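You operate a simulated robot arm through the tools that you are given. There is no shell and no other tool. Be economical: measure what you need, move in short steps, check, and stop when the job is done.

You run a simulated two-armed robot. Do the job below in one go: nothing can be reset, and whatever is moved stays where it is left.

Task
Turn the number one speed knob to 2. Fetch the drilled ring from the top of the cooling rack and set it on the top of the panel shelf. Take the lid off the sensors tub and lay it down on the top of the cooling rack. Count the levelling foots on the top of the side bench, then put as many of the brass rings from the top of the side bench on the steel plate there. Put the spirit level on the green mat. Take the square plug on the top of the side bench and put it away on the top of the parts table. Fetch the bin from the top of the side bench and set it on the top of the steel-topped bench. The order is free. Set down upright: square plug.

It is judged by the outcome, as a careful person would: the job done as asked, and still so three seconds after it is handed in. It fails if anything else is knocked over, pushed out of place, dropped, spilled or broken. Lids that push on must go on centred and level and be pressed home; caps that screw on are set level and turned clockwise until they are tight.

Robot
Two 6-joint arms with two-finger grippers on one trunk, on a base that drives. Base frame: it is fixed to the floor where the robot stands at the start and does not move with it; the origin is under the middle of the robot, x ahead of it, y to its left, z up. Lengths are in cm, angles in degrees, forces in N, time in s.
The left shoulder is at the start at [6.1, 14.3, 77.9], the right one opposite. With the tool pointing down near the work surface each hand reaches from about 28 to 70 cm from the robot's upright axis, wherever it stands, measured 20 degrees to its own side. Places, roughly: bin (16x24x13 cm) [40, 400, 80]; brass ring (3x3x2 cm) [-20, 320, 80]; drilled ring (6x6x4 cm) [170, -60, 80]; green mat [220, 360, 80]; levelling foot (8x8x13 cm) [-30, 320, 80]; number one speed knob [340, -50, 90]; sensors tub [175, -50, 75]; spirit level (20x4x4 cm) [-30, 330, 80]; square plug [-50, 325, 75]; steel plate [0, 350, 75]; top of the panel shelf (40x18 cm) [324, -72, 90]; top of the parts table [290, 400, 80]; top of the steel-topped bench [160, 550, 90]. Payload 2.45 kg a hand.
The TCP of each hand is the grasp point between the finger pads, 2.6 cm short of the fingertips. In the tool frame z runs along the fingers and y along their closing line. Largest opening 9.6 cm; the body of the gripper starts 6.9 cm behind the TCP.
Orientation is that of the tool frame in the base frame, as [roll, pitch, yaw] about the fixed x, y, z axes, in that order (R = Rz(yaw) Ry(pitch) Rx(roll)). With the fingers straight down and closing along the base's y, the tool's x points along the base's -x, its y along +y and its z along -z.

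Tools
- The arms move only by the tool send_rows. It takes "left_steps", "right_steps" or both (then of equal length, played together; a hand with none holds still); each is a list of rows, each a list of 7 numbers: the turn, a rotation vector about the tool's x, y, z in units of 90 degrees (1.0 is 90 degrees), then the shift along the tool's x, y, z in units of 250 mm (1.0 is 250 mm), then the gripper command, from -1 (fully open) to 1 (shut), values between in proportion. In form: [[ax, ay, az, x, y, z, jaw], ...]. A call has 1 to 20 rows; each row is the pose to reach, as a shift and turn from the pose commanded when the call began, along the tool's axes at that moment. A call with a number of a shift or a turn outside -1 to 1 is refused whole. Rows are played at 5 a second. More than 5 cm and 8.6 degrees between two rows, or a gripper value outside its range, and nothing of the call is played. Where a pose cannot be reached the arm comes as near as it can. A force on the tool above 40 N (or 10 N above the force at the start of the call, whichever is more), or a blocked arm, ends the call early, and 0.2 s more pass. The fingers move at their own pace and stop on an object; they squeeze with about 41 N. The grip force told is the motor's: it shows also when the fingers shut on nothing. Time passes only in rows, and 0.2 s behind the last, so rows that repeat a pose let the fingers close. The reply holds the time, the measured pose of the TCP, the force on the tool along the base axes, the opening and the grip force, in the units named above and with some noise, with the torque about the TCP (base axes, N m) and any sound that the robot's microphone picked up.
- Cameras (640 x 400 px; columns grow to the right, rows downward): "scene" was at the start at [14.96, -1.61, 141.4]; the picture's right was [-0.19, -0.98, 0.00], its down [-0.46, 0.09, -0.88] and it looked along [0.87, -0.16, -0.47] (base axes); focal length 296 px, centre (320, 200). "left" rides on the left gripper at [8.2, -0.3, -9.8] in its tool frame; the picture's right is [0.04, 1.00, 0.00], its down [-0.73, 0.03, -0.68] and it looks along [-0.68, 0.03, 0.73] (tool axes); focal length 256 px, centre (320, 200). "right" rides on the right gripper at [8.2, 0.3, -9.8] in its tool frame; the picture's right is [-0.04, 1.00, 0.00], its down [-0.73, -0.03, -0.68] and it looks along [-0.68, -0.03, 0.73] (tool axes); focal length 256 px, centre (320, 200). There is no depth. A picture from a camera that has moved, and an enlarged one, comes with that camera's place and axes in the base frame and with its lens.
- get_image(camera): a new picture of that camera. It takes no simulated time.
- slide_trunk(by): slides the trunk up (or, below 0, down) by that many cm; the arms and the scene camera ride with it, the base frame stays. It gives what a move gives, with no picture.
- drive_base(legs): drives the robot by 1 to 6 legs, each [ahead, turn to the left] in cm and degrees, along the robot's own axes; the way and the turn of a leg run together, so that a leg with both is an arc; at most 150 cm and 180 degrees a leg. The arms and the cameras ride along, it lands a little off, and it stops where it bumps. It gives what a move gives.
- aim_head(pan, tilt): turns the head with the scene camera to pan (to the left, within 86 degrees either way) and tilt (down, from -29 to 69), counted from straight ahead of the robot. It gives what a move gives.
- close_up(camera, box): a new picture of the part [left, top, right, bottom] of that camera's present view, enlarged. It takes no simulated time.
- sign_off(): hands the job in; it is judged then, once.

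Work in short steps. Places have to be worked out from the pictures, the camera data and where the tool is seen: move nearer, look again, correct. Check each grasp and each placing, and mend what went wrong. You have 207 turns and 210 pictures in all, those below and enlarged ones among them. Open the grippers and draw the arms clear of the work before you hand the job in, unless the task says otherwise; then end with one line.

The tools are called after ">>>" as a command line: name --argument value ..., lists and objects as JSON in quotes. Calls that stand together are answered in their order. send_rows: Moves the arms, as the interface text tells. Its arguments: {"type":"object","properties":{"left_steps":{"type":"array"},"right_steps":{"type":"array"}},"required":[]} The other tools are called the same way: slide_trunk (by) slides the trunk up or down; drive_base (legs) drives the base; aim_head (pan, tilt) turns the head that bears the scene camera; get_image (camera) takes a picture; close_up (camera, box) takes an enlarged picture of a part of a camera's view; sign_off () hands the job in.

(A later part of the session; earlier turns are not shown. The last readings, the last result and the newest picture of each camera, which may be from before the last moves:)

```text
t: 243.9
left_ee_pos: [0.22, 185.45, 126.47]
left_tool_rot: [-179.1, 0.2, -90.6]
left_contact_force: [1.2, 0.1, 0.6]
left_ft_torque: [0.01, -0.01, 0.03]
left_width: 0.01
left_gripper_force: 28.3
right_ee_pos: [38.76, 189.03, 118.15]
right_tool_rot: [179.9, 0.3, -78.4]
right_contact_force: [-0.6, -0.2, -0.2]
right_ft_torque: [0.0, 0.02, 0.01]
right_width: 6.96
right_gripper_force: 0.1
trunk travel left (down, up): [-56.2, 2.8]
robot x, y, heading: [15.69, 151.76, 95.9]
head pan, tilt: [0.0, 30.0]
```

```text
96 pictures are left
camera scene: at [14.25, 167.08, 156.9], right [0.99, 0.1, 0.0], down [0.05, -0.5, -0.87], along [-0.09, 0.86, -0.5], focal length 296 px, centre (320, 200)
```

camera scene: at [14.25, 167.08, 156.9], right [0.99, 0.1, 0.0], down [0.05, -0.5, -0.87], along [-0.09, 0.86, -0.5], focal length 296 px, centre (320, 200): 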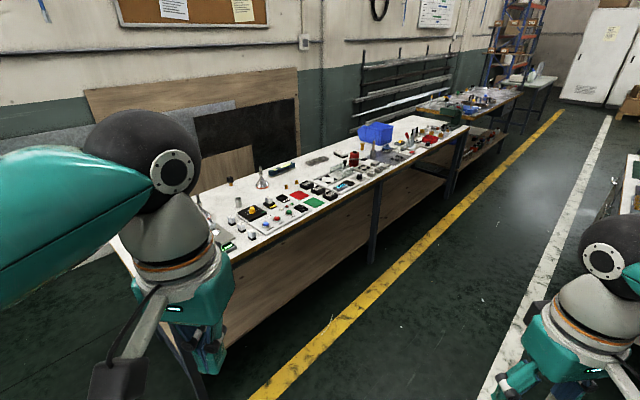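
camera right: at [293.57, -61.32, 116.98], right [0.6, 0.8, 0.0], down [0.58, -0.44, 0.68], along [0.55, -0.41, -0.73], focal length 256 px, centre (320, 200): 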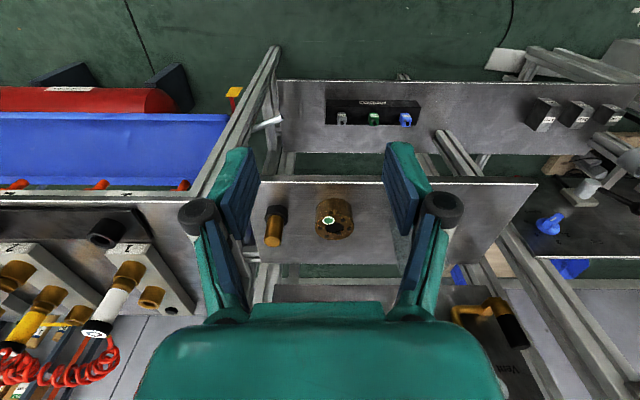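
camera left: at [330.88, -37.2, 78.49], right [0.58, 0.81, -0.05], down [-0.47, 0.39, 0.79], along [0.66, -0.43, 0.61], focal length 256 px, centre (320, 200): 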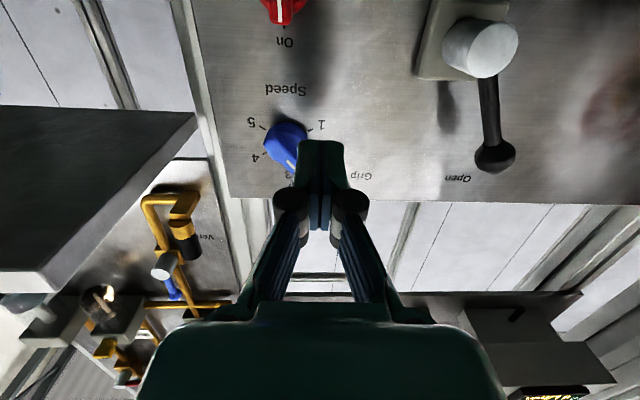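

I'm near the bench; I enlarge its top to identify items.

>>> close_up --camera "scene" --box '[190, 110, 470, 280]'

>>> close_up --camera "scene" --box '[200, 150, 360, 250]'

```text
2.29 times, centred on (330, 195) of scene
camera zoom: at [14.25, 167.08, 156.9], right [0.99, 0.1, 0.0], down [0.05, -0.5, -0.87], along [-0.09, 0.86, -0.5], focal length 677 px, centre (297, 211)
```

zoom: 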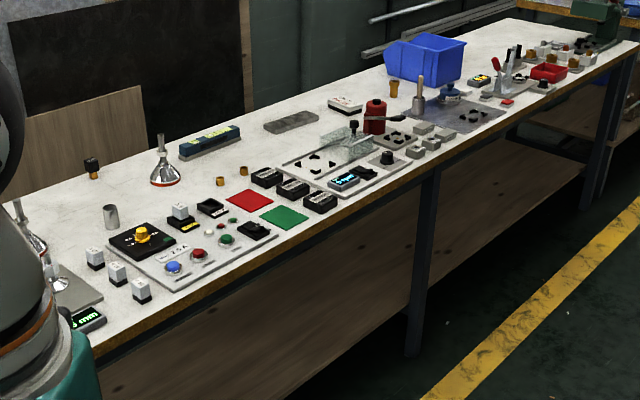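

```text
4.00 times, centred on (280, 200) of scene
camera zoom: at [14.25, 167.08, 156.9], right [0.99, 0.1, 0.0], down [0.05, -0.5, -0.87], along [-0.09, 0.86, -0.5], focal length 1184 px, centre (480, 200)
```

zoom: 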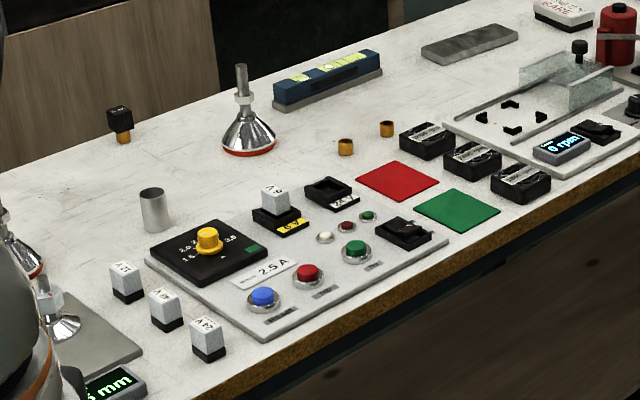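

I turn the head a bit to see the bench's left end.

>>> aim_head --pan 38 --tilt 38

>>> get_image --camera "scene"

>>> get_image --camera "left"

```text
t: 244.9
left_ee_pos: [0.38, 185.46, 126.35]
left_tool_rot: [-179.2, 0.2, -90.5]
left_contact_force: [-0.1, 0.2, -0.3]
left_ft_torque: [-0.05, 0.02, 0.0]
left_width: 0.0
left_gripper_force: 28.9
right_ee_pos: [38.71, 189.01, 118.05]
right_tool_rot: [179.9, 0.4, -78.4]
right_contact_force: [-0.6, -0.1, 0.3]
right_ft_torque: [-0.03, -0.07, -0.01]
right_width: 6.99
right_gripper_force: 0.0
trunk travel left (down, up): [-56.2, 2.8]
robot x, y, heading: [15.95, 151.93, 95.8]
head pan, tilt: [38.0, 38.0]
```

```text
93 pictures are left
camera scene: at [9.19, 164.31, 155.67], right [0.72, 0.69, 0.0], down [0.43, -0.44, -0.79], along [-0.55, 0.57, -0.62], focal length 296 px, centre (320, 200)
```

scene: 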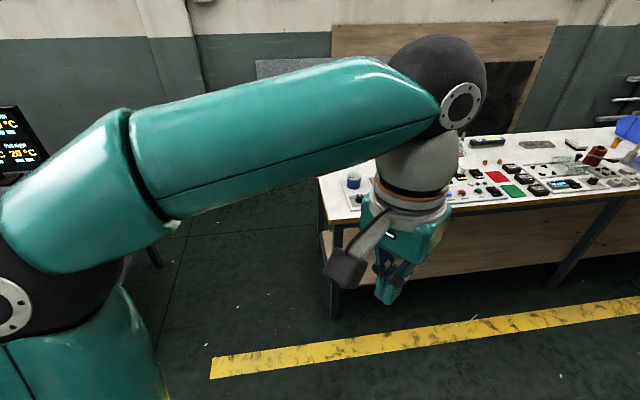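

```text
92 pictures are left
camera left: at [0.38, 177.25, 136.35], right [-1.0, -0.03, -0.01], down [-0.03, 0.73, 0.68], along [-0.01, 0.68, -0.73], focal length 256 px, centre (320, 200)
```

left: 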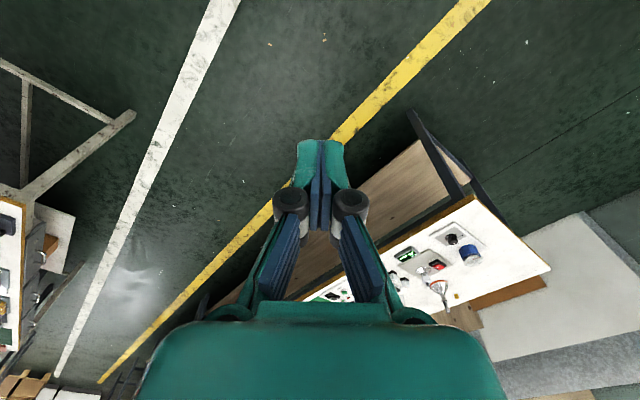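

Bench frame: front-left corner ≈(-49,231), length along heading 52°, depth 64. I drive to stand facing it near the feet/rings.

>>> drive_base --legs '[[0, -14], [55, 0], [55, 0], [0, 30], [0, 30]]'

>>> aim_head --pan 0 --tilt 38

>>> get_image --camera "scene"

```text
t: 255.2
left_ee_pos: [-3.09, 273.77, 126.37]
left_tool_rot: [-179.2, 0.1, -44.9]
left_contact_force: [-0.4, 0.1, -0.2]
left_ft_torque: [0.02, 0.0, 0.0]
left_width: 0.01
left_gripper_force: 28.6
right_ee_pos: [21.25, 303.97, 118.07]
right_tool_rot: [179.9, 0.4, -32.7]
right_contact_force: [-0.4, -0.5, -0.4]
right_ft_torque: [-0.03, 0.0, -0.01]
right_width: 6.93
right_gripper_force: 0.1
trunk travel left (down, up): [-56.2, 2.8]
robot x, y, heading: [33.71, 263.83, 141.1]
head pan, tilt: [38.0, 38.0]
```

```text
t: 256.2
left_ee_pos: [-3.12, 273.85, 126.49]
left_tool_rot: [-179.0, 0.3, -44.8]
left_contact_force: [-0.4, -0.3, 0.0]
left_ft_torque: [0.02, -0.02, 0.0]
left_width: 0.0
left_gripper_force: 29.0
right_ee_pos: [21.1, 303.94, 118.05]
right_tool_rot: [179.9, 0.2, -32.6]
right_contact_force: [-1.5, 0.0, 0.1]
right_ft_torque: [0.0, 0.01, 0.0]
right_width: 6.97
right_gripper_force: 0.1
trunk travel left (down, up): [-56.2, 2.8]
robot x, y, heading: [33.56, 264.33, 141.2]
head pan, tilt: [0.0, 38.0]
```

```text
91 pictures are left
camera scene: at [21.96, 273.18, 155.66], right [0.63, 0.78, 0.0], down [0.48, -0.38, -0.79], along [-0.61, 0.49, -0.62], focal length 296 px, centre (320, 200)
```

scene: 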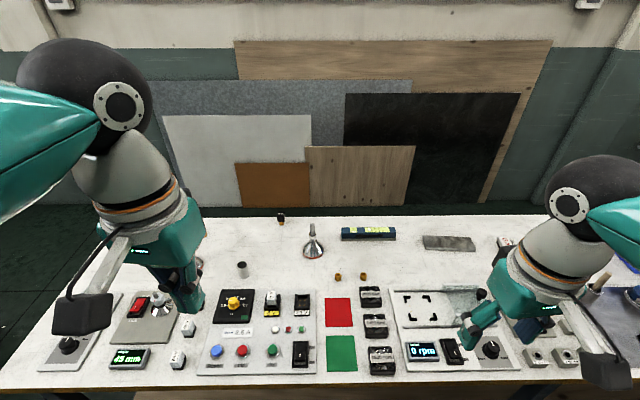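

Good overview. The back items are far (85–105 cm); I drive forward in steps to see how close the base can get.

>>> drive_base --legs '[[10, 0], [10, 0], [10, 0]]'

>>> get_image --camera "scene"

```text
t: 258.9
left_ee_pos: [-21.17, 288.39, 126.62]
left_tool_rot: [-179.2, 0.3, -44.7]
left_contact_force: [0.5, 0.2, -0.5]
left_ft_torque: [-0.01, -0.01, 0.0]
left_width: 0.01
left_gripper_force: 28.5
right_ee_pos: [3.02, 318.61, 118.31]
right_tool_rot: [179.9, 0.6, -32.5]
right_contact_force: [0.0, 0.2, -0.5]
right_ft_torque: [0.01, 0.0, 0.05]
right_width: 6.95
right_gripper_force: 0.0
trunk travel left (down, up): [-56.2, 2.8]
robot x, y, heading: [15.01, 278.4, 142.1]
head pan, tilt: [0.0, 38.0]
```

```text
90 pictures are left
camera scene: at [5.38, 286.24, 155.97], right [0.61, 0.79, 0.0], down [0.48, -0.37, -0.8], along [-0.63, 0.49, -0.6], focal length 296 px, centre (320, 200)
```

scene: 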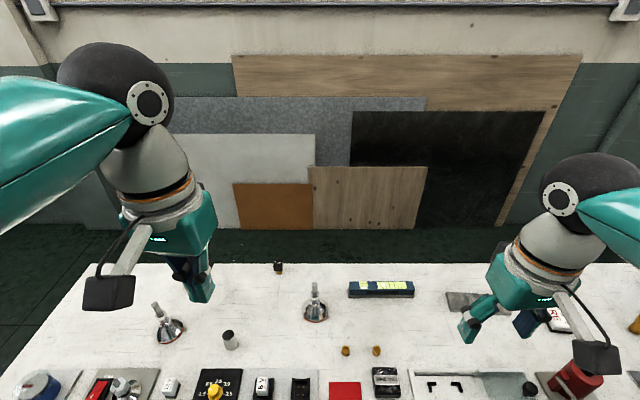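

It moved 24 of 30 cm and the body tilts slightly — it's pressing on something. I back off 3 cm and count items in enlarged views.

>>> drive_base --legs '[[-3, 0]]'

>>> aim_head --pan 0 --tilt 55

>>> get_image --camera "scene"

>>> close_up --camera "scene" --box '[0, 120, 320, 320]'

```text
t: 259.7
left_ee_pos: [-21.72, 288.73, 125.37]
left_tool_rot: [-179.0, -1.5, -44.7]
left_contact_force: [-1.5, 1.3, 0.2]
left_ft_torque: [-0.11, -0.13, -0.04]
left_width: 0.01
left_gripper_force: 28.1
right_ee_pos: [2.6, 318.79, 117.06]
right_tool_rot: [179.8, -1.2, -32.5]
right_contact_force: [-1.4, 0.9, 0.4]
right_ft_torque: [-0.1, -0.12, 0.02]
right_width: 6.96
right_gripper_force: 0.1
trunk travel left (down, up): [-56.2, 2.8]
robot x, y, heading: [17.54, 276.82, 142.4]
head pan, tilt: [0.0, 38.0]
```

```text
t: 260.5
left_ee_pos: [-20.48, 287.68, 125.96]
left_tool_rot: [-179.1, -0.6, -44.7]
left_contact_force: [-0.4, 0.3, 1.3]
left_ft_torque: [0.0, 0.01, 0.01]
left_width: 0.0
left_gripper_force: 28.4
right_ee_pos: [3.88, 317.82, 117.64]
right_tool_rot: [179.7, -0.3, -32.5]
right_contact_force: [-0.2, -0.4, 0.1]
right_ft_torque: [-0.02, -0.02, -0.01]
right_width: 6.98
right_gripper_force: 0.1
trunk travel left (down, up): [-56.2, 2.8]
robot x, y, heading: [17.37, 277.15, 142.2]
head pan, tilt: [0.0, 55.0]
```

```text
89 pictures are left
camera scene: at [6.93, 285.0, 153.32], right [0.61, 0.79, 0.0], down [0.65, -0.5, -0.57], along [-0.45, 0.35, -0.82], focal length 296 px, centre (320, 200)
```

scene: 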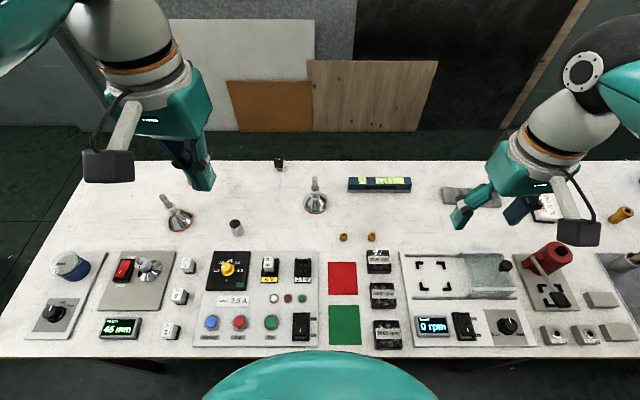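

```text
2.00 times, centred on (160, 220) of scene
camera zoom: at [6.93, 285.0, 153.32], right [0.61, 0.79, 0.0], down [0.65, -0.5, -0.57], along [-0.45, 0.35, -0.82], focal length 592 px, centre (640, 160)
```

zoom: 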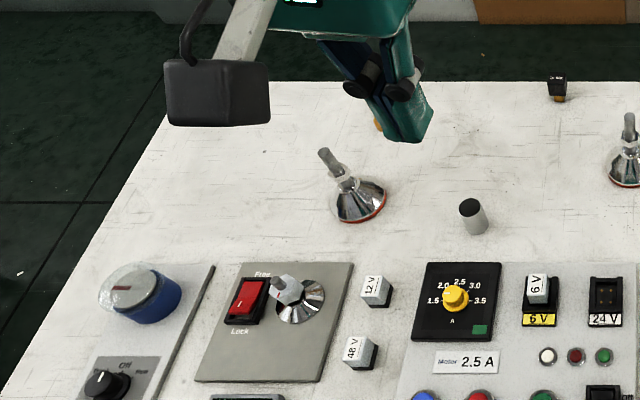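

Two loose levelling feet are clear; I look closer at the chrome part on the Free/Lock plate and behind the left gripper.

>>> close_up --camera "scene" --box '[100, 190, 220, 290]'

>>> close_up --camera "scene" --box '[270, 150, 430, 260]'

>>> close_up --camera "scene" --box '[420, 160, 640, 350]'

```text
4.00 times, centred on (160, 240) of scene
camera zoom: at [6.93, 285.0, 153.32], right [0.61, 0.79, 0.0], down [0.65, -0.5, -0.57], along [-0.45, 0.35, -0.82], focal length 1184 px, centre (960, 40)
```

zoom: 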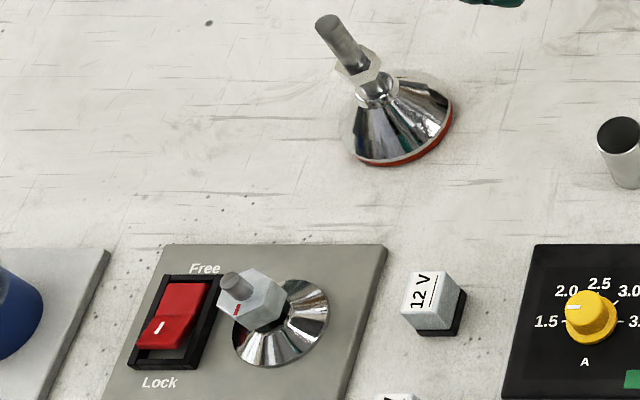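

```text
3.64 times, centred on (350, 205) of scene
camera zoom: at [6.93, 285.0, 153.32], right [0.61, 0.79, 0.0], down [0.65, -0.5, -0.57], along [-0.45, 0.35, -0.82], focal length 1077 px, centre (211, 182)
```

zoom: 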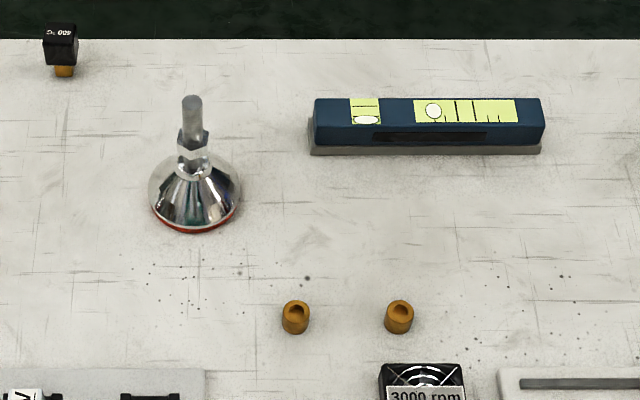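

```text
2.11 times, centred on (530, 255) of scene
camera zoom: at [6.93, 285.0, 153.32], right [0.61, 0.79, 0.0], down [0.65, -0.5, -0.57], along [-0.45, 0.35, -0.82], focal length 623 px, centre (-122, 84)
```

zoom: 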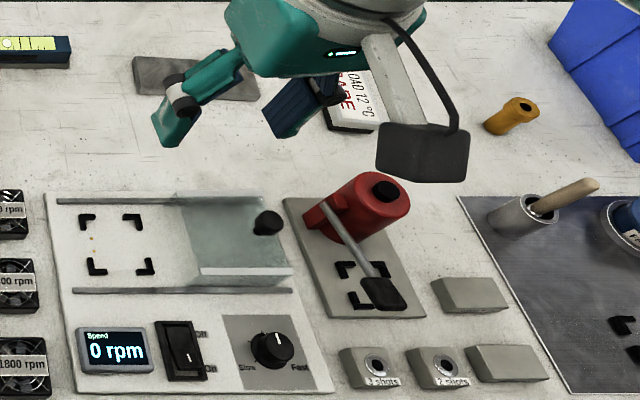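

I check the areas hidden by the grippers with the wrist cameras.

>>> get_image --camera "left"

>>> get_image --camera "right"

```text
84 pictures are left
camera left: at [-14.6, 282.19, 135.96], right [-0.67, -0.74, -0.01], down [-0.55, 0.49, 0.67], along [-0.49, 0.46, -0.74], focal length 256 px, centre (320, 200)
```

left: 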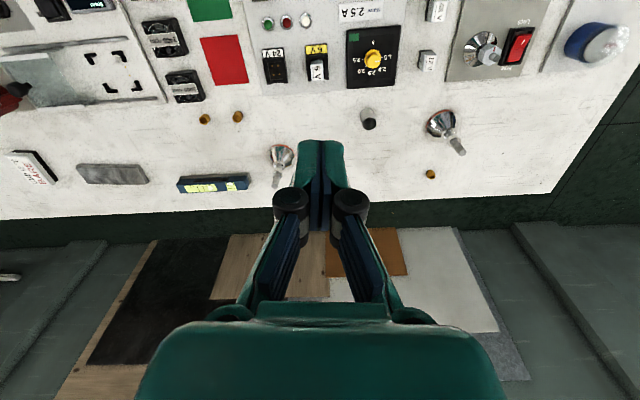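

```text
83 pictures are left
camera right: at [10.52, 313.12, 127.51], right [-0.57, -0.82, 0.0], down [-0.61, 0.42, 0.67], along [-0.55, 0.38, -0.74], focal length 256 px, centre (320, 200)
```

right: 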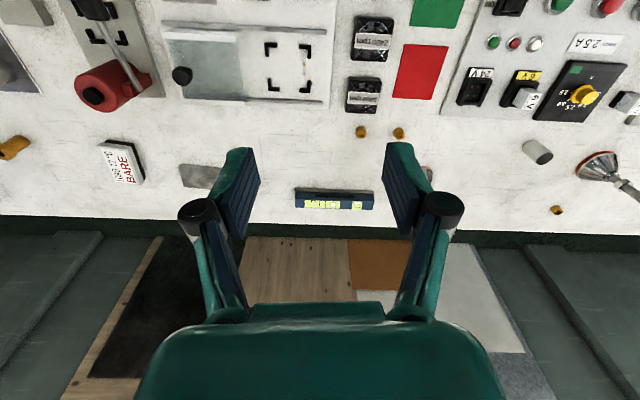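

I see two loose levelling feet (the third chrome part is a fixture knob) and three brass rings, so two rings go on the steel slab at ≈(-6,358). I shift the base ~22 cm along the bench to the right.

>>> drive_base --legs '[[-20, 0], [0, -45], [0, -45], [24, 0], [0, 45], [0, 45]]'

>>> drive_base --legs '[[17, 0]]'

>>> get_image --camera "right"

>>> get_image --camera "scene"

```text
t: 266.3
left_ee_pos: [38.6, 304.37, 126.05]
left_tool_rot: [-179.3, -0.8, -126.3]
left_contact_force: [1.5, 0.4, -0.3]
left_ft_torque: [-0.01, 0.08, -0.01]
left_width: 0.02
left_gripper_force: 28.8
right_ee_pos: [71.89, 284.85, 117.42]
right_tool_rot: [179.7, -0.5, -113.9]
right_contact_force: [1.3, -1.1, -1.0]
right_ft_torque: [0.01, 0.07, 0.0]
right_width: 6.96
right_gripper_force: 0.1
trunk travel left (down, up): [-56.2, 2.8]
robot x, y, heading: [28.99, 267.59, 59.0]
head pan, tilt: [0.0, 55.0]
stopped in leg 3: the robot was blocked; the commanded pose is now the measured one
```

```text
t: 267.8
left_ee_pos: [46.89, 319.01, 125.92]
left_tool_rot: [-179.2, -0.8, -126.1]
left_contact_force: [-0.2, -0.6, 0.3]
left_ft_torque: [0.0, 0.06, 0.0]
left_width: 0.0
left_gripper_force: 28.6
right_ee_pos: [80.2, 299.36, 117.62]
right_tool_rot: [179.9, -0.8, -113.8]
right_contact_force: [1.1, 0.5, -0.6]
right_ft_torque: [-0.02, 0.02, 0.02]
right_width: 6.97
right_gripper_force: 0.1
trunk travel left (down, up): [-56.2, 2.8]
robot x, y, heading: [37.48, 281.29, 59.3]
head pan, tilt: [0.0, 55.0]
```

```text
82 pictures are left
camera right: at [76.78, 292.08, 127.47], right [-0.9, 0.44, 0.0], down [0.33, 0.67, 0.67], along [0.29, 0.6, -0.74], focal length 256 px, centre (320, 200)
```

right: 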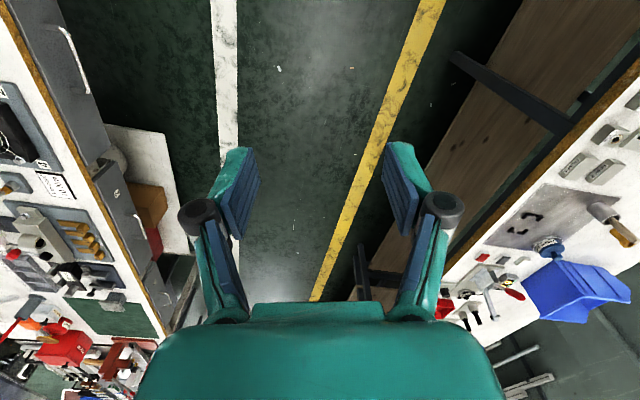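

```text
81 pictures are left
camera scene: at [44.65, 293.24, 153.27], right [0.86, -0.51, 0.0], down [-0.42, -0.71, -0.57], along [0.29, 0.49, -0.82], focal length 296 px, centre (320, 200)
```

scene: 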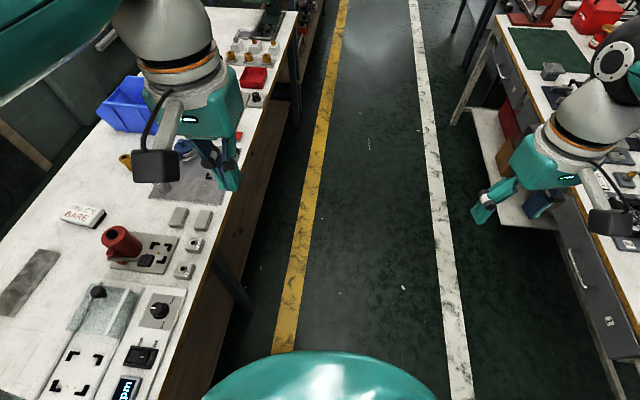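

It turned nearly enough; I advance 5 cm, turn left to face the bench, and close in.

>>> drive_base --legs '[[5, 0], [0, 40], [0, 43], [14, 0]]'

>>> get_image --camera "right"

>>> get_image --camera "scene"

```text
t: 272.9
left_ee_pos: [4.33, 300.33, 126.03]
left_tool_rot: [-178.9, -0.7, -44.6]
left_contact_force: [-0.6, -0.6, 0.8]
left_ft_torque: [0.07, -0.05, -0.01]
left_width: 0.01
left_gripper_force: 28.5
right_ee_pos: [28.5, 330.53, 117.75]
right_tool_rot: [-180.0, -0.5, -32.2]
right_contact_force: [-0.6, 0.4, 0.5]
right_ft_torque: [0.03, -0.08, 0.0]
right_width: 6.98
right_gripper_force: 0.0
trunk travel left (down, up): [-56.2, 2.8]
robot x, y, heading: [42.8, 289.56, 141.2]
head pan, tilt: [0.0, 55.0]
stopped in leg 3: the robot was blocked; the commanded pose is now the measured one
```

```text
80 pictures are left
camera right: at [35.17, 325.86, 127.71], right [-0.57, -0.82, 0.0], down [-0.61, 0.42, 0.67], along [-0.55, 0.38, -0.74], focal length 256 px, centre (320, 200)
```

right: 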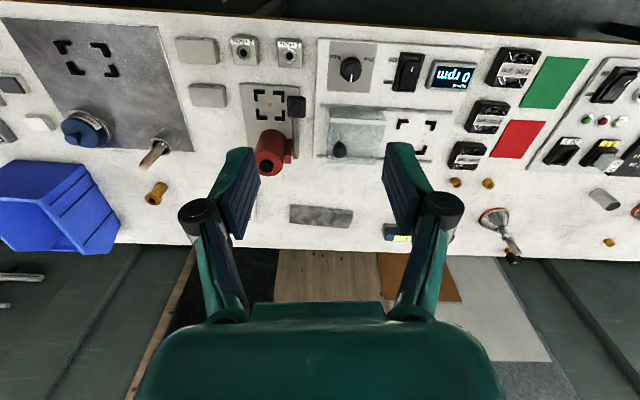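

```text
79 pictures are left
camera scene: at [32.2, 297.72, 153.29], right [0.62, 0.78, 0.0], down [0.64, -0.51, -0.57], along [-0.45, 0.36, -0.82], focal length 296 px, centre (320, 200)
```

scene: 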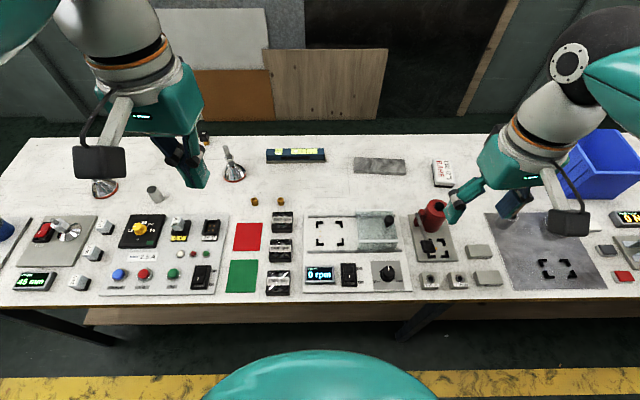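

I close in 14 cm and look with the right camera.

>>> drive_base --legs '[[14, 0]]'

>>> get_image --camera "right"

```text
t: 274.3
left_ee_pos: [-6.55, 309.57, 126.02]
left_tool_rot: [-179.2, -0.8, -44.6]
left_contact_force: [0.0, 0.7, 0.6]
left_ft_torque: [-0.04, -0.08, -0.02]
left_width: 0.0
left_gripper_force: 29.0
right_ee_pos: [17.56, 339.6, 117.69]
right_tool_rot: [179.8, -0.8, -32.2]
right_contact_force: [-1.4, 0.1, -0.9]
right_ft_torque: [-0.05, -0.07, -0.02]
right_width: 6.97
right_gripper_force: 0.2
trunk travel left (down, up): [-56.2, 2.8]
robot x, y, heading: [32.07, 298.41, 141.1]
head pan, tilt: [0.0, 55.0]
```

```text
78 pictures are left
camera right: at [24.25, 335.0, 127.6], right [-0.57, -0.82, 0.0], down [-0.61, 0.42, 0.67], along [-0.55, 0.38, -0.74], focal length 256 px, centre (320, 200)
```

right: 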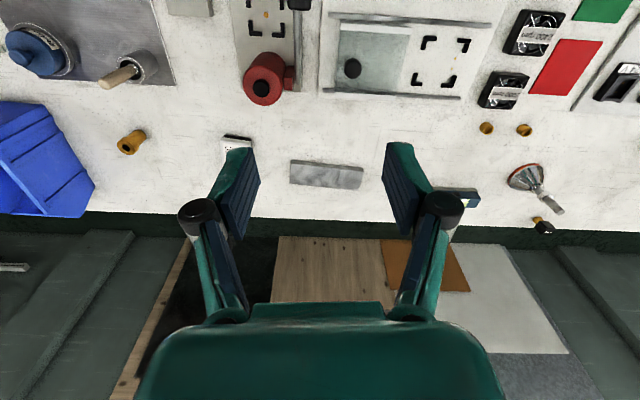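

R1≈(-17,320), R2≈(-22,314), slab≈(-8,356). I move the left hand aside and bring the right hand toward the rings.

>>> send_rows --left_steps '[[0, 0, 0, 0.03, 0.09, 0, 1], [0, 0, 0, 0.06, 0.18, 0, 1], [0, 0, 0, 0.09, 0.27, 0, 1], [0, 0, 0, 0.12, 0.36, 0, 1], [0, 0, 0, 0.15, 0.45, 0, 1], [0, 0, 0, 0.18, 0.54, 0, 1], [0, 0, 0, 0.2, 0.6, 0, 1], [0, 0, 0, 0.2, 0.6, 0, 1], [0, 0, 0, 0.2, 0.6, 0, 1]]' --right_steps '[[0, 0, 0, -0.02, 0.02, 0, 0.1], [0, 0, 0, -0.06, 0.12, 0.05, 0.1], [0, 0, 0, -0.12, 0.26, 0.1, 0.1], [0, 0, 0, -0.2, 0.4, 0.16, 0.1], [0, 0, 0, -0.27, 0.54, 0.24, 0.1], [0, 0, 0, -0.34, 0.68, 0.32, 0.1], [0, 0, 0, -0.42, 0.8, 0.4, 0.1], [0, 0, 0, -0.46, 0.92, 0.46, 0.1], [0, 0, 0, -0.5, 1.0, 0.5, 0.1]]'

>>> get_image --camera "right"

```text
t: 276.3
left_ee_pos: [-13.58, 295.27, 125.94]
left_tool_rot: [-179.0, -0.7, -44.6]
left_contact_force: [-0.2, 0.0, -0.3]
left_ft_torque: [-0.01, 0.01, -0.01]
left_width: 0.0
left_gripper_force: 28.5
right_ee_pos: [-6.25, 324.89, 105.01]
right_tool_rot: [179.9, -0.6, -32.2]
right_contact_force: [0.2, 0.3, -0.2]
right_ft_torque: [0.03, 0.01, 0.04]
right_width: 4.3
right_gripper_force: 0.0
trunk travel left (down, up): [-56.2, 2.8]
robot x, y, heading: [31.69, 298.75, 141.5]
head pan, tilt: [0.0, 55.0]
```

```text
77 pictures are left
camera right: at [0.54, 320.23, 114.95], right [-0.57, -0.82, 0.0], down [-0.61, 0.42, 0.67], along [-0.55, 0.38, -0.74], focal length 256 px, centre (320, 200)
```

right: 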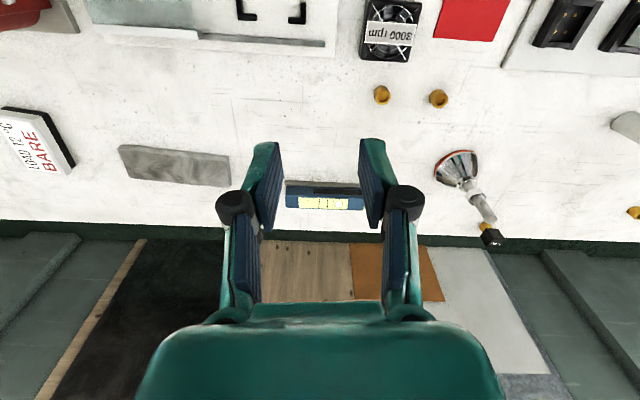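

I go over R1, hovering at z≈84.

>>> send_rows --right_steps '[[0, 0, 0, -0.06, 0.08, 0.1, 0.1], [0, 0, 0, -0.12, 0.17, 0.22, 0.1], [0, 0, 0, -0.2, 0.26, 0.36, 0.1], [0, 0, 0, -0.24, 0.35, 0.5, 0.1], [0, 0, 0, -0.24, 0.35, 0.66, 0.1], [0, 0, 0, -0.24, 0.35, 0.8, 0.1], [0, 0, 0, -0.24, 0.35, 0.84, 0.1], [0, 0, 0, -0.24, 0.35, 0.84, 0.1]]'

>>> get_image --camera "right"

```text
t: 278.1
left_ee_pos: [-13.42, 295.27, 125.91]
left_tool_rot: [-179.1, -0.7, -44.6]
left_contact_force: [-1.0, 0.2, -0.4]
left_ft_torque: [-0.01, 0.01, -0.02]
left_width: 0.01
left_gripper_force: 28.9
right_ee_pos: [-15.88, 320.9, 84.47]
right_tool_rot: [179.6, -0.4, -32.5]
right_contact_force: [-0.8, 0.1, -0.8]
right_ft_torque: [-0.03, -0.02, 0.0]
right_width: 4.31
right_gripper_force: 0.0
trunk travel left (down, up): [-56.2, 2.8]
robot x, y, heading: [32.17, 298.46, 141.3]
head pan, tilt: [0.0, 55.0]
```

```text
76 pictures are left
camera right: at [-9.23, 316.17, 94.26], right [-0.57, -0.82, 0.01], down [-0.6, 0.43, 0.67], along [-0.56, 0.38, -0.74], focal length 256 px, centre (320, 200)
```

right: 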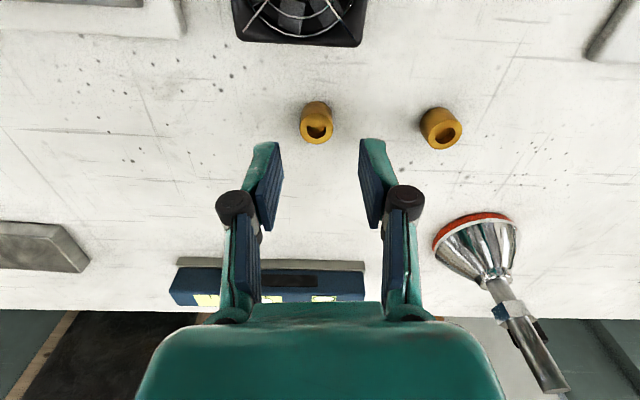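

Ring nearly below. Shift 0.5 cm out and descend to z≈77.8, then close.

>>> send_rows --right_steps '[[0, 0, 0, -0.02, 0, 0.1, 0.1], [0, 0, 0, -0.02, 0, 0.19, 0.1], [0, 0, 0, -0.02, 0, 0.25, 0.1], [0, 0, 0, -0.02, 0, 0.268, 0.1], [0, 0, 0, -0.02, 0, 0.268, 0.5], [0, 0, 0, -0.02, 0, 0.268, 1], [0, 0, 0, -0.02, 0, 0.268, 1]]'

>>> get_image --camera "right"

```text
t: 278.8
left_ee_pos: [-13.1, 295.19, 126.07]
left_tool_rot: [-179.3, -0.6, -44.6]
left_contact_force: [-1.3, -0.9, 0.1]
left_ft_torque: [-0.02, -0.01, -0.02]
left_width: 0.02
left_gripper_force: 29.0
right_ee_pos: [-16.25, 321.65, 80.56]
right_tool_rot: [179.8, 0.2, -32.8]
right_contact_force: [19.3, 6.7, 48.2]
right_ft_torque: [-0.14, -0.71, 0.11]
right_width: 1.85
right_gripper_force: 14.4
trunk travel left (down, up): [-56.2, 2.8]
robot x, y, heading: [32.33, 298.59, 141.5]
head pan, tilt: [0.0, 55.0]
stopped in row 3 (right hand): the force on the tool passed its limit at 48 N (the readings are from after the stop); the commanded pose is now the measured one
```

```text
75 pictures are left
camera right: at [-9.53, 316.91, 90.4], right [-0.58, -0.82, 0.0], down [-0.6, 0.42, 0.68], along [-0.56, 0.39, -0.73], focal length 256 px, centre (320, 200)
```

right: 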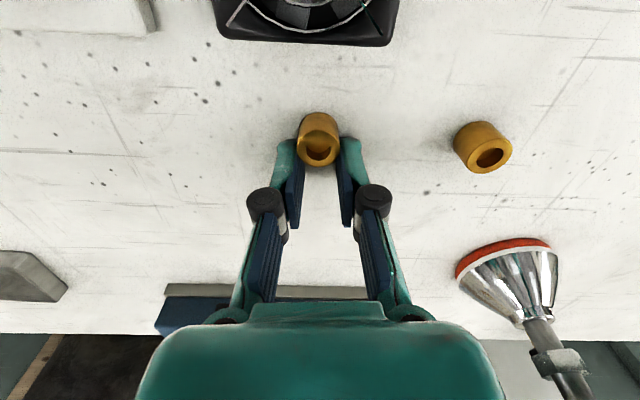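

The bench top is at ≈78, so the projection was off: the ring is ~2 cm nearer the robot. I lift, shift +2 cm in tool x, and look.

>>> send_rows --right_steps '[[0, 0, 0, 0, 0, -0.06, 0.1], [0, 0, 0, 0, 0, -0.14, 0.1], [0, 0, 0, 0.04, 0, -0.14, 0.1], [0, 0, 0, 0.08, 0, -0.14, 0.1], [0, 0, 0, 0.08, 0, -0.14, 0.1]]'

>>> get_image --camera "right"

```text
t: 280.0
left_ee_pos: [-13.41, 295.28, 125.94]
left_tool_rot: [-179.1, -0.7, -44.6]
left_contact_force: [-0.8, -0.2, 0.1]
left_ft_torque: [0.02, -0.02, -0.03]
left_width: 0.02
left_gripper_force: 29.2
right_ee_pos: [-14.89, 320.49, 83.77]
right_tool_rot: [179.6, 0.2, -32.8]
right_contact_force: [-0.2, -0.2, -0.3]
right_ft_torque: [-0.03, 0.03, 0.01]
right_width: 4.29
right_gripper_force: 0.0
trunk travel left (down, up): [-56.2, 2.8]
robot x, y, heading: [31.86, 298.73, 141.4]
head pan, tilt: [0.0, 55.0]
```

```text
74 pictures are left
camera right: at [-8.17, 315.69, 93.49], right [-0.57, -0.82, 0.01], down [-0.6, 0.42, 0.68], along [-0.56, 0.39, -0.73], focal length 256 px, centre (320, 200)
```

right: 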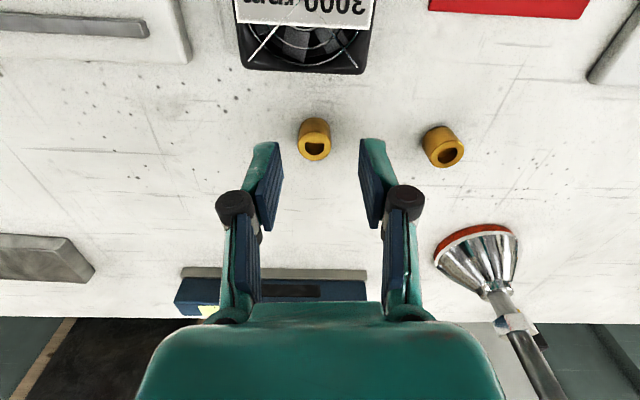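

Ring top now exactly at the predicted pixel. Descend 2.9 cm and close.

>>> send_rows --right_steps '[[0, 0, 0, 0, -0.01, 0.06, 0.1], [0, 0, 0, 0, -0.01, 0.1, 0.1], [0, 0, 0, 0, -0.01, 0.113, 0.1], [0, 0, 0, 0, -0.01, 0.113, 0.5], [0, 0, 0, 0, -0.01, 0.113, 1], [0, 0, 0, 0, -0.01, 0.113, 1], [0, 0, 0, 0, -0.01, 0.0, 1], [0, 0, 0, 0, -0.01, -0.12, 1]]'

>>> get_image --camera "right"

```text
t: 281.8
left_ee_pos: [-13.42, 295.29, 125.99]
left_tool_rot: [-179.1, -0.7, -44.6]
left_contact_force: [0.0, 0.4, -0.3]
left_ft_torque: [0.02, 0.04, 0.0]
left_width: 0.0
left_gripper_force: 28.6
right_ee_pos: [-14.59, 320.7, 86.66]
right_tool_rot: [179.7, 0.1, -32.7]
right_contact_force: [-0.2, 0.3, -0.8]
right_ft_torque: [0.02, 0.01, -0.03]
right_width: 1.89
right_gripper_force: 41.0
trunk travel left (down, up): [-56.2, 2.8]
robot x, y, heading: [31.27, 298.63, 141.6]
head pan, tilt: [0.0, 55.0]
```

```text
73 pictures are left
camera right: at [-7.81, 315.84, 96.5], right [-0.57, -0.82, 0.01], down [-0.6, 0.42, 0.68], along [-0.56, 0.39, -0.73], focal length 256 px, centre (320, 200)
```

right: 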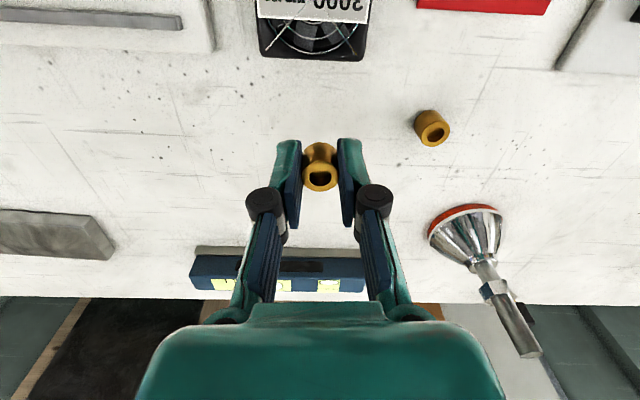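

Ring held. I carry it right toward the slab (first part), keeping high.

>>> send_rows --right_steps '[[0, 0, 0, 0, -0.1, -0.1, 1], [0, 0, 0, -0.02, -0.24, -0.2, 1], [0, 0, 0, -0.06, -0.4, -0.3, 1], [0, 0, 0, -0.1, -0.56, -0.3, 1], [0, 0, 0, -0.15, -0.72, -0.3, 1], [0, 0, 0, -0.2, -0.86, -0.3, 1], [0, 0, 0, -0.25, -1, -0.3, 1], [0, 0, 0, -0.25, -1, -0.3, 1]]'

>>> get_image --camera "right"

```text
t: 283.6
left_ee_pos: [-13.56, 295.22, 126.04]
left_tool_rot: [-179.1, -0.7, -44.6]
left_contact_force: [-0.3, 0.1, 0.0]
left_ft_torque: [-0.01, 0.03, -0.01]
left_width: 0.0
left_gripper_force: 28.3
right_ee_pos: [-6.56, 345.02, 93.93]
right_tool_rot: [179.7, 0.2, -32.6]
right_contact_force: [-0.6, -0.1, -0.5]
right_ft_torque: [0.03, 0.01, 0.0]
right_width: 1.91
right_gripper_force: 41.0
trunk travel left (down, up): [-56.2, 2.8]
robot x, y, heading: [32.0, 298.37, 141.4]
head pan, tilt: [0.0, 55.0]
```

```text
72 pictures are left
camera right: at [0.21, 340.29, 103.68], right [-0.57, -0.82, 0.01], down [-0.6, 0.42, 0.68], along [-0.56, 0.39, -0.73], focal length 256 px, centre (320, 200)
```

right: 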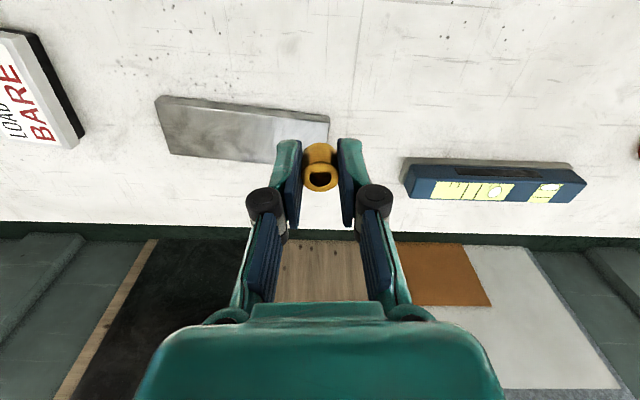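

Slab centre ≈(-6.2,353.8). I go above its far-right part (-3.9,356.4), to z≈85.

>>> send_rows --right_steps '[[0, 0, 0, -0.04, -0.11, 0.04, 1], [0, 0, 0, -0.08, -0.22, 0.1, 1], [0, 0, 0, -0.12, -0.33, 0.16, 1], [0, 0, 0, -0.156, -0.44, 0.24, 1], [0, 0, 0, -0.156, -0.44, 0.32, 1], [0, 0, 0, -0.156, -0.44, 0.356, 1], [0, 0, 0, -0.156, -0.44, 0.356, 1]]'

>>> get_image --camera "right"

```text
t: 285.2
left_ee_pos: [-13.46, 295.15, 125.96]
left_tool_rot: [-179.1, -0.8, -44.6]
left_contact_force: [-0.2, -0.4, -0.1]
left_ft_torque: [0.04, -0.01, -0.01]
left_width: 0.01
left_gripper_force: 28.3
right_ee_pos: [-3.79, 356.4, 84.93]
right_tool_rot: [179.6, 0.2, -32.8]
right_contact_force: [1.0, -0.9, 0.4]
right_ft_torque: [-0.01, -0.02, 0.0]
right_width: 1.91
right_gripper_force: 40.7
trunk travel left (down, up): [-56.2, 2.8]
robot x, y, heading: [32.03, 298.45, 141.3]
head pan, tilt: [0.0, 55.0]
```

```text
71 pictures are left
camera right: at [2.97, 351.67, 94.65], right [-0.57, -0.82, 0.01], down [-0.6, 0.42, 0.68], along [-0.56, 0.39, -0.73], focal length 256 px, centre (320, 200)
```

right: 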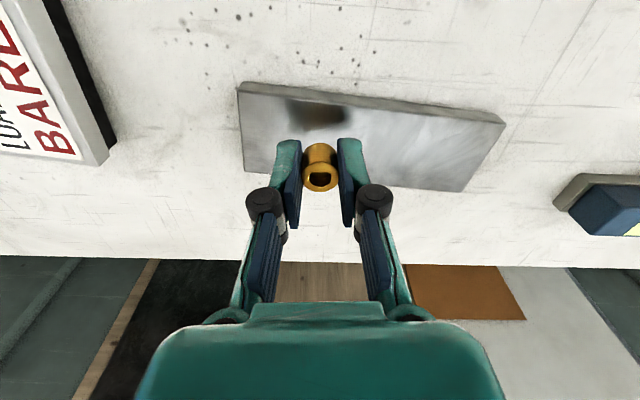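

Well centred over the slab. Lower gently.

>>> send_rows --right_steps '[[0, 0, 0, 0, 0, 0.03, 1], [0, 0, 0, 0, 0, 0.06, 1], [0, 0, 0, 0, 0, 0.075, 1], [0, 0, 0, 0, 0, 0.085, 1]]'

```text
t: 286.2
left_ee_pos: [-13.46, 295.3, 126.0]
left_tool_rot: [-179.1, -0.6, -44.7]
left_contact_force: [0.9, 0.7, -0.1]
left_ft_torque: [0.02, -0.01, 0.02]
left_width: 0.0
left_gripper_force: 28.9
right_ee_pos: [-3.79, 356.36, 82.84]
right_tool_rot: [179.6, 0.1, -32.7]
right_contact_force: [-0.2, 0.4, -0.2]
right_ft_torque: [-0.01, 0.0, 0.02]
right_width: 1.89
right_gripper_force: 41.4
trunk travel left (down, up): [-56.2, 2.8]
robot x, y, heading: [32.08, 298.4, 141.5]
head pan, tilt: [0.0, 55.0]
```

No contact yet; lower by small steps.

>>> send_rows --right_steps '[[0, 0, 0, 0, 0, 0.012, 1], [0, 0, 0, 0, 0, 0.024, 1], [0, 0, 0, 0, 0, 0.034, 1], [0, 0, 0, 0, 0, 0.042, 1]]'

```text
t: 287.2
left_ee_pos: [-13.32, 295.0, 126.21]
left_tool_rot: [-179.1, -0.6, -44.6]
left_contact_force: [-0.8, 0.3, 0.6]
left_ft_torque: [0.01, -0.02, 0.03]
left_width: 0.0
left_gripper_force: 28.5
right_ee_pos: [-3.84, 356.36, 82.27]
right_tool_rot: [179.7, 0.6, -32.7]
right_contact_force: [2.1, 0.1, 23.8]
right_ft_torque: [-0.03, -0.08, 0.0]
right_width: 1.9
right_gripper_force: 41.0
trunk travel left (down, up): [-56.2, 2.8]
robot x, y, heading: [32.52, 298.37, 141.4]
head pan, tilt: [0.0, 55.0]
```

Contact. Release, rise, and travel back toward R2.

>>> send_rows --right_steps '[[0, 0, 0, 0, 0, -0.006, 0.6], [0, 0, 0, 0, 0, -0.006, 0.1], [0, 0, 0, 0, 0, -0.006, 0.1], [0, 0, 0, 0, 0, -0.15, 0.1], [0, 0, 0, 0, 0, -0.32, 0.1], [0, 0, 0, 0, 0, -0.46, 0.1], [0, 0, 0, 0.04, 0.15, -0.5, 0.1], [0, 0, 0, 0.07, 0.32, -0.5, 0.1], [0, 0, 0, 0.1, 0.49, -0.5, 0.1], [0, 0, 0, 0.13, 0.66, -0.5, 0.1], [0, 0, 0, 0.17, 0.83, -0.5, 0.1], [0, 0, 0, 0.2, 1.0, -0.5, 0.1]]'

>>> send_rows --right_steps '[[0, 0, 0, 0.05, 0.17, 0.02, 0.1], [0, 0, 0, 0.1, 0.34, 0.05, 0.1], [0, 0, 0, 0.14, 0.51, 0.1, 0.1], [0, 0, 0, 0.17, 0.66, 0.17, 0.1], [0, 0, 0, 0.18, 0.756, 0.27, 0.1], [0, 0, 0, 0.18, 0.756, 0.38, 0.1], [0, 0, 0, 0.18, 0.756, 0.42, 0.1], [0, 0, 0, 0.18, 0.756, 0.42, 0.1]]'

>>> get_image --camera "right"

```text
t: 289.8
left_ee_pos: [-13.59, 295.15, 125.94]
left_tool_rot: [-179.1, -0.7, -44.6]
left_contact_force: [-0.6, -0.5, 1.1]
left_ft_torque: [0.01, -0.05, 0.0]
left_width: 0.0
left_gripper_force: 28.1
right_ee_pos: [-13.05, 332.38, 94.48]
right_tool_rot: [179.7, 0.1, -32.8]
right_contact_force: [-0.6, 0.4, 0.2]
right_ft_torque: [0.01, -0.02, -0.05]
right_width: 4.29
right_gripper_force: 0.1
trunk travel left (down, up): [-56.2, 2.8]
robot x, y, heading: [31.86, 298.09, 141.3]
head pan, tilt: [0.0, 55.0]
```

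```text
t: 291.1
left_ee_pos: [-13.5, 295.29, 125.85]
left_tool_rot: [-179.2, -0.7, -44.6]
left_contact_force: [0.2, -0.5, -0.5]
left_ft_torque: [0.04, 0.03, 0.01]
left_width: 0.01
left_gripper_force: 27.9
right_ee_pos: [-19.23, 322.79, 86.66]
right_tool_rot: [178.4, -1.4, -41.8]
right_contact_force: [0.5, -0.6, -0.8]
right_ft_torque: [0.01, -0.01, -0.01]
right_width: 4.33
right_gripper_force: 0.1
trunk travel left (down, up): [-56.2, 2.8]
robot x, y, heading: [32.09, 298.45, 141.4]
head pan, tilt: [0.0, 55.0]
stopped in row 6 (right hand): the arm was blocked; the commanded pose is now the measured one
```

```text
70 pictures are left
camera right: at [-13.23, 317.38, 96.65], right [-0.7, -0.72, 0.03], down [-0.53, 0.54, 0.66], along [-0.49, 0.45, -0.75], focal length 256 px, centre (320, 200)
```

right: 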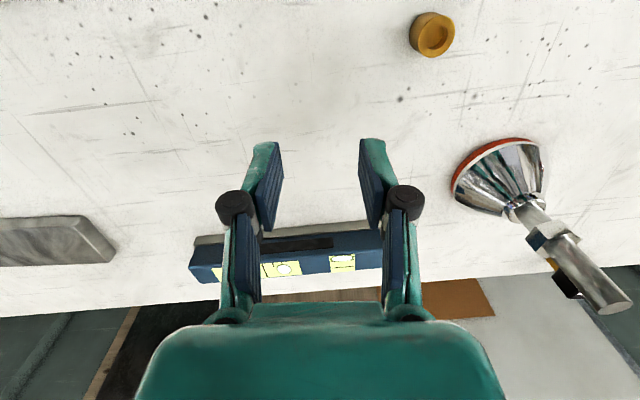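

The arm was blocked, probably right forearm against the left hand. I look at the scene.

>>> aim_head --pan 0 --tilt 45

>>> get_image --camera "scene"

```text
t: 291.8
left_ee_pos: [-13.41, 295.27, 126.03]
left_tool_rot: [-179.3, -0.7, -44.6]
left_contact_force: [-0.8, -0.3, -0.5]
left_ft_torque: [-0.02, 0.01, -0.02]
left_width: 0.0
left_gripper_force: 28.7
right_ee_pos: [-18.92, 322.67, 86.52]
right_tool_rot: [178.6, -1.6, -41.7]
right_contact_force: [0.3, 0.6, 0.1]
right_ft_torque: [-0.01, 0.01, 0.0]
right_width: 4.33
right_gripper_force: 0.0
trunk travel left (down, up): [-56.2, 2.8]
robot x, y, heading: [31.8, 298.36, 141.5]
head pan, tilt: [0.0, 45.0]
```

```text
69 pictures are left
camera scene: at [20.76, 307.36, 154.56], right [0.62, 0.78, 0.0], down [0.55, -0.44, -0.71], along [-0.55, 0.44, -0.71], focal length 296 px, centre (320, 200)
```

scene: 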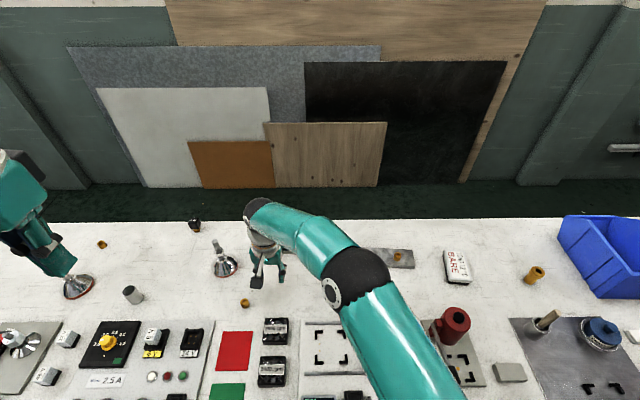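

The right arm is just over-folded to the left. I lift it, turn the base 13° left, and reposition.

>>> send_rows --right_steps '[[0, 0, 0, 0, -0.05, -0.15, 0.1], [0, 0, 0, 0, -0.1, -0.3, 0.1], [0, 0, 0, 0, -0.15, -0.45, 0.1], [0, 0, 0, 0, -0.15, -0.45, 0.1]]'

>>> drive_base --legs '[[0, 13]]'

>>> get_image --camera "right"

```text
t: 292.8
left_ee_pos: [-13.59, 295.31, 126.02]
left_tool_rot: [-179.0, -0.8, -44.6]
left_contact_force: [1.0, -0.7, 0.3]
left_ft_torque: [-0.02, -0.01, 0.0]
left_width: 0.0
left_gripper_force: 28.6
right_ee_pos: [-16.62, 325.91, 98.06]
right_tool_rot: [178.5, -1.6, -41.5]
right_contact_force: [0.1, 0.1, 0.4]
right_ft_torque: [-0.02, 0.01, -0.02]
right_width: 4.35
right_gripper_force: 0.0
trunk travel left (down, up): [-56.2, 2.8]
robot x, y, heading: [31.76, 298.29, 141.3]
head pan, tilt: [0.0, 45.0]
```

```text
t: 293.7
left_ee_pos: [-12.88, 291.96, 126.23]
left_tool_rot: [-179.1, -0.7, -40.4]
left_contact_force: [0.7, 0.5, 0.3]
left_ft_torque: [0.05, 0.02, -0.01]
left_width: 0.0
left_gripper_force: 29.1
right_ee_pos: [-18.11, 322.39, 98.19]
right_tool_rot: [178.4, -1.3, -37.5]
right_contact_force: [0.0, 0.2, 0.4]
right_ft_torque: [0.03, 0.02, -0.01]
right_width: 4.32
right_gripper_force: 0.1
trunk travel left (down, up): [-56.2, 2.8]
robot x, y, heading: [32.16, 298.5, 145.2]
head pan, tilt: [0.0, 45.0]
stopped in leg 1: the robot was blocked; the commanded pose is now the measured one
```

```text
68 pictures are left
camera right: at [-11.99, 317.37, 108.25], right [-0.64, -0.77, 0.03], down [-0.57, 0.49, 0.66], along [-0.52, 0.41, -0.75], focal length 256 px, centre (320, 200)
```

right: 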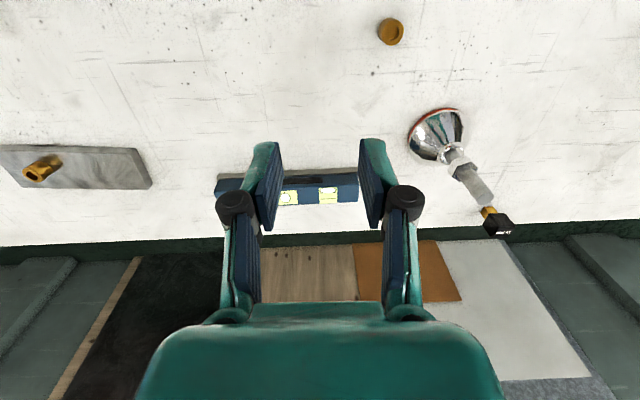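

R2 at ≈(-19.7,314.5). I try the approach again from here.

>>> send_rows --right_steps '[[0, 0, 0, 0.05, 0.08, 0.02, 0.1], [0, 0, 0, 0.1, 0.16, 0.06, 0.1], [0, 0, 0, 0.14, 0.24, 0.14, 0.1], [0, 0, 0, 0.142, 0.288, 0.26, 0.1], [0, 0, 0, 0.142, 0.288, 0.4, 0.1], [0, 0, 0, 0.142, 0.288, 0.54, 0.1], [0, 0, 0, 0.142, 0.288, 0.57, 0.1], [0, 0, 0, 0.142, 0.288, 0.57, 0.1]]'

>>> get_image --camera "right"

```text
t: 295.7
left_ee_pos: [-12.86, 292.0, 125.86]
left_tool_rot: [-179.2, -0.7, -40.5]
left_contact_force: [-0.1, 0.4, -0.4]
left_ft_torque: [0.0, 0.0, -0.02]
left_width: 0.0
left_gripper_force: 28.6
right_ee_pos: [-20.15, 318.84, 84.53]
right_tool_rot: [177.4, -1.6, -42.6]
right_contact_force: [-0.9, 0.0, -0.2]
right_ft_torque: [0.0, 0.01, -0.01]
right_width: 4.34
right_gripper_force: 0.1
trunk travel left (down, up): [-56.2, 2.8]
robot x, y, heading: [32.44, 298.14, 145.1]
head pan, tilt: [0.0, 45.0]
stopped in row 8 (right hand): the arm was blocked; the commanded pose is now the measured one
```

```text
67 pictures are left
camera right: at [-14.23, 313.5, 94.58], right [-0.7, -0.71, 0.04], down [-0.51, 0.55, 0.66], along [-0.49, 0.44, -0.75], focal length 256 px, centre (320, 200)
```

right: 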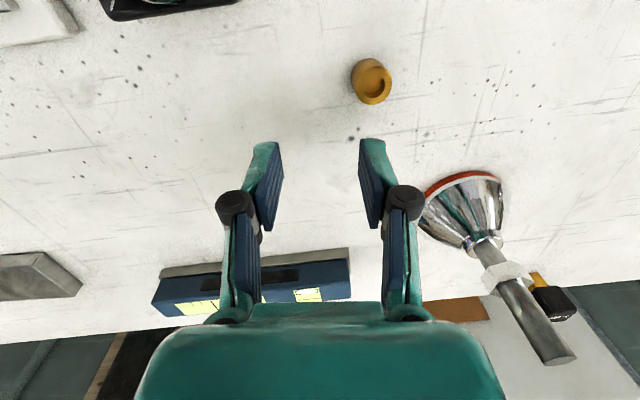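

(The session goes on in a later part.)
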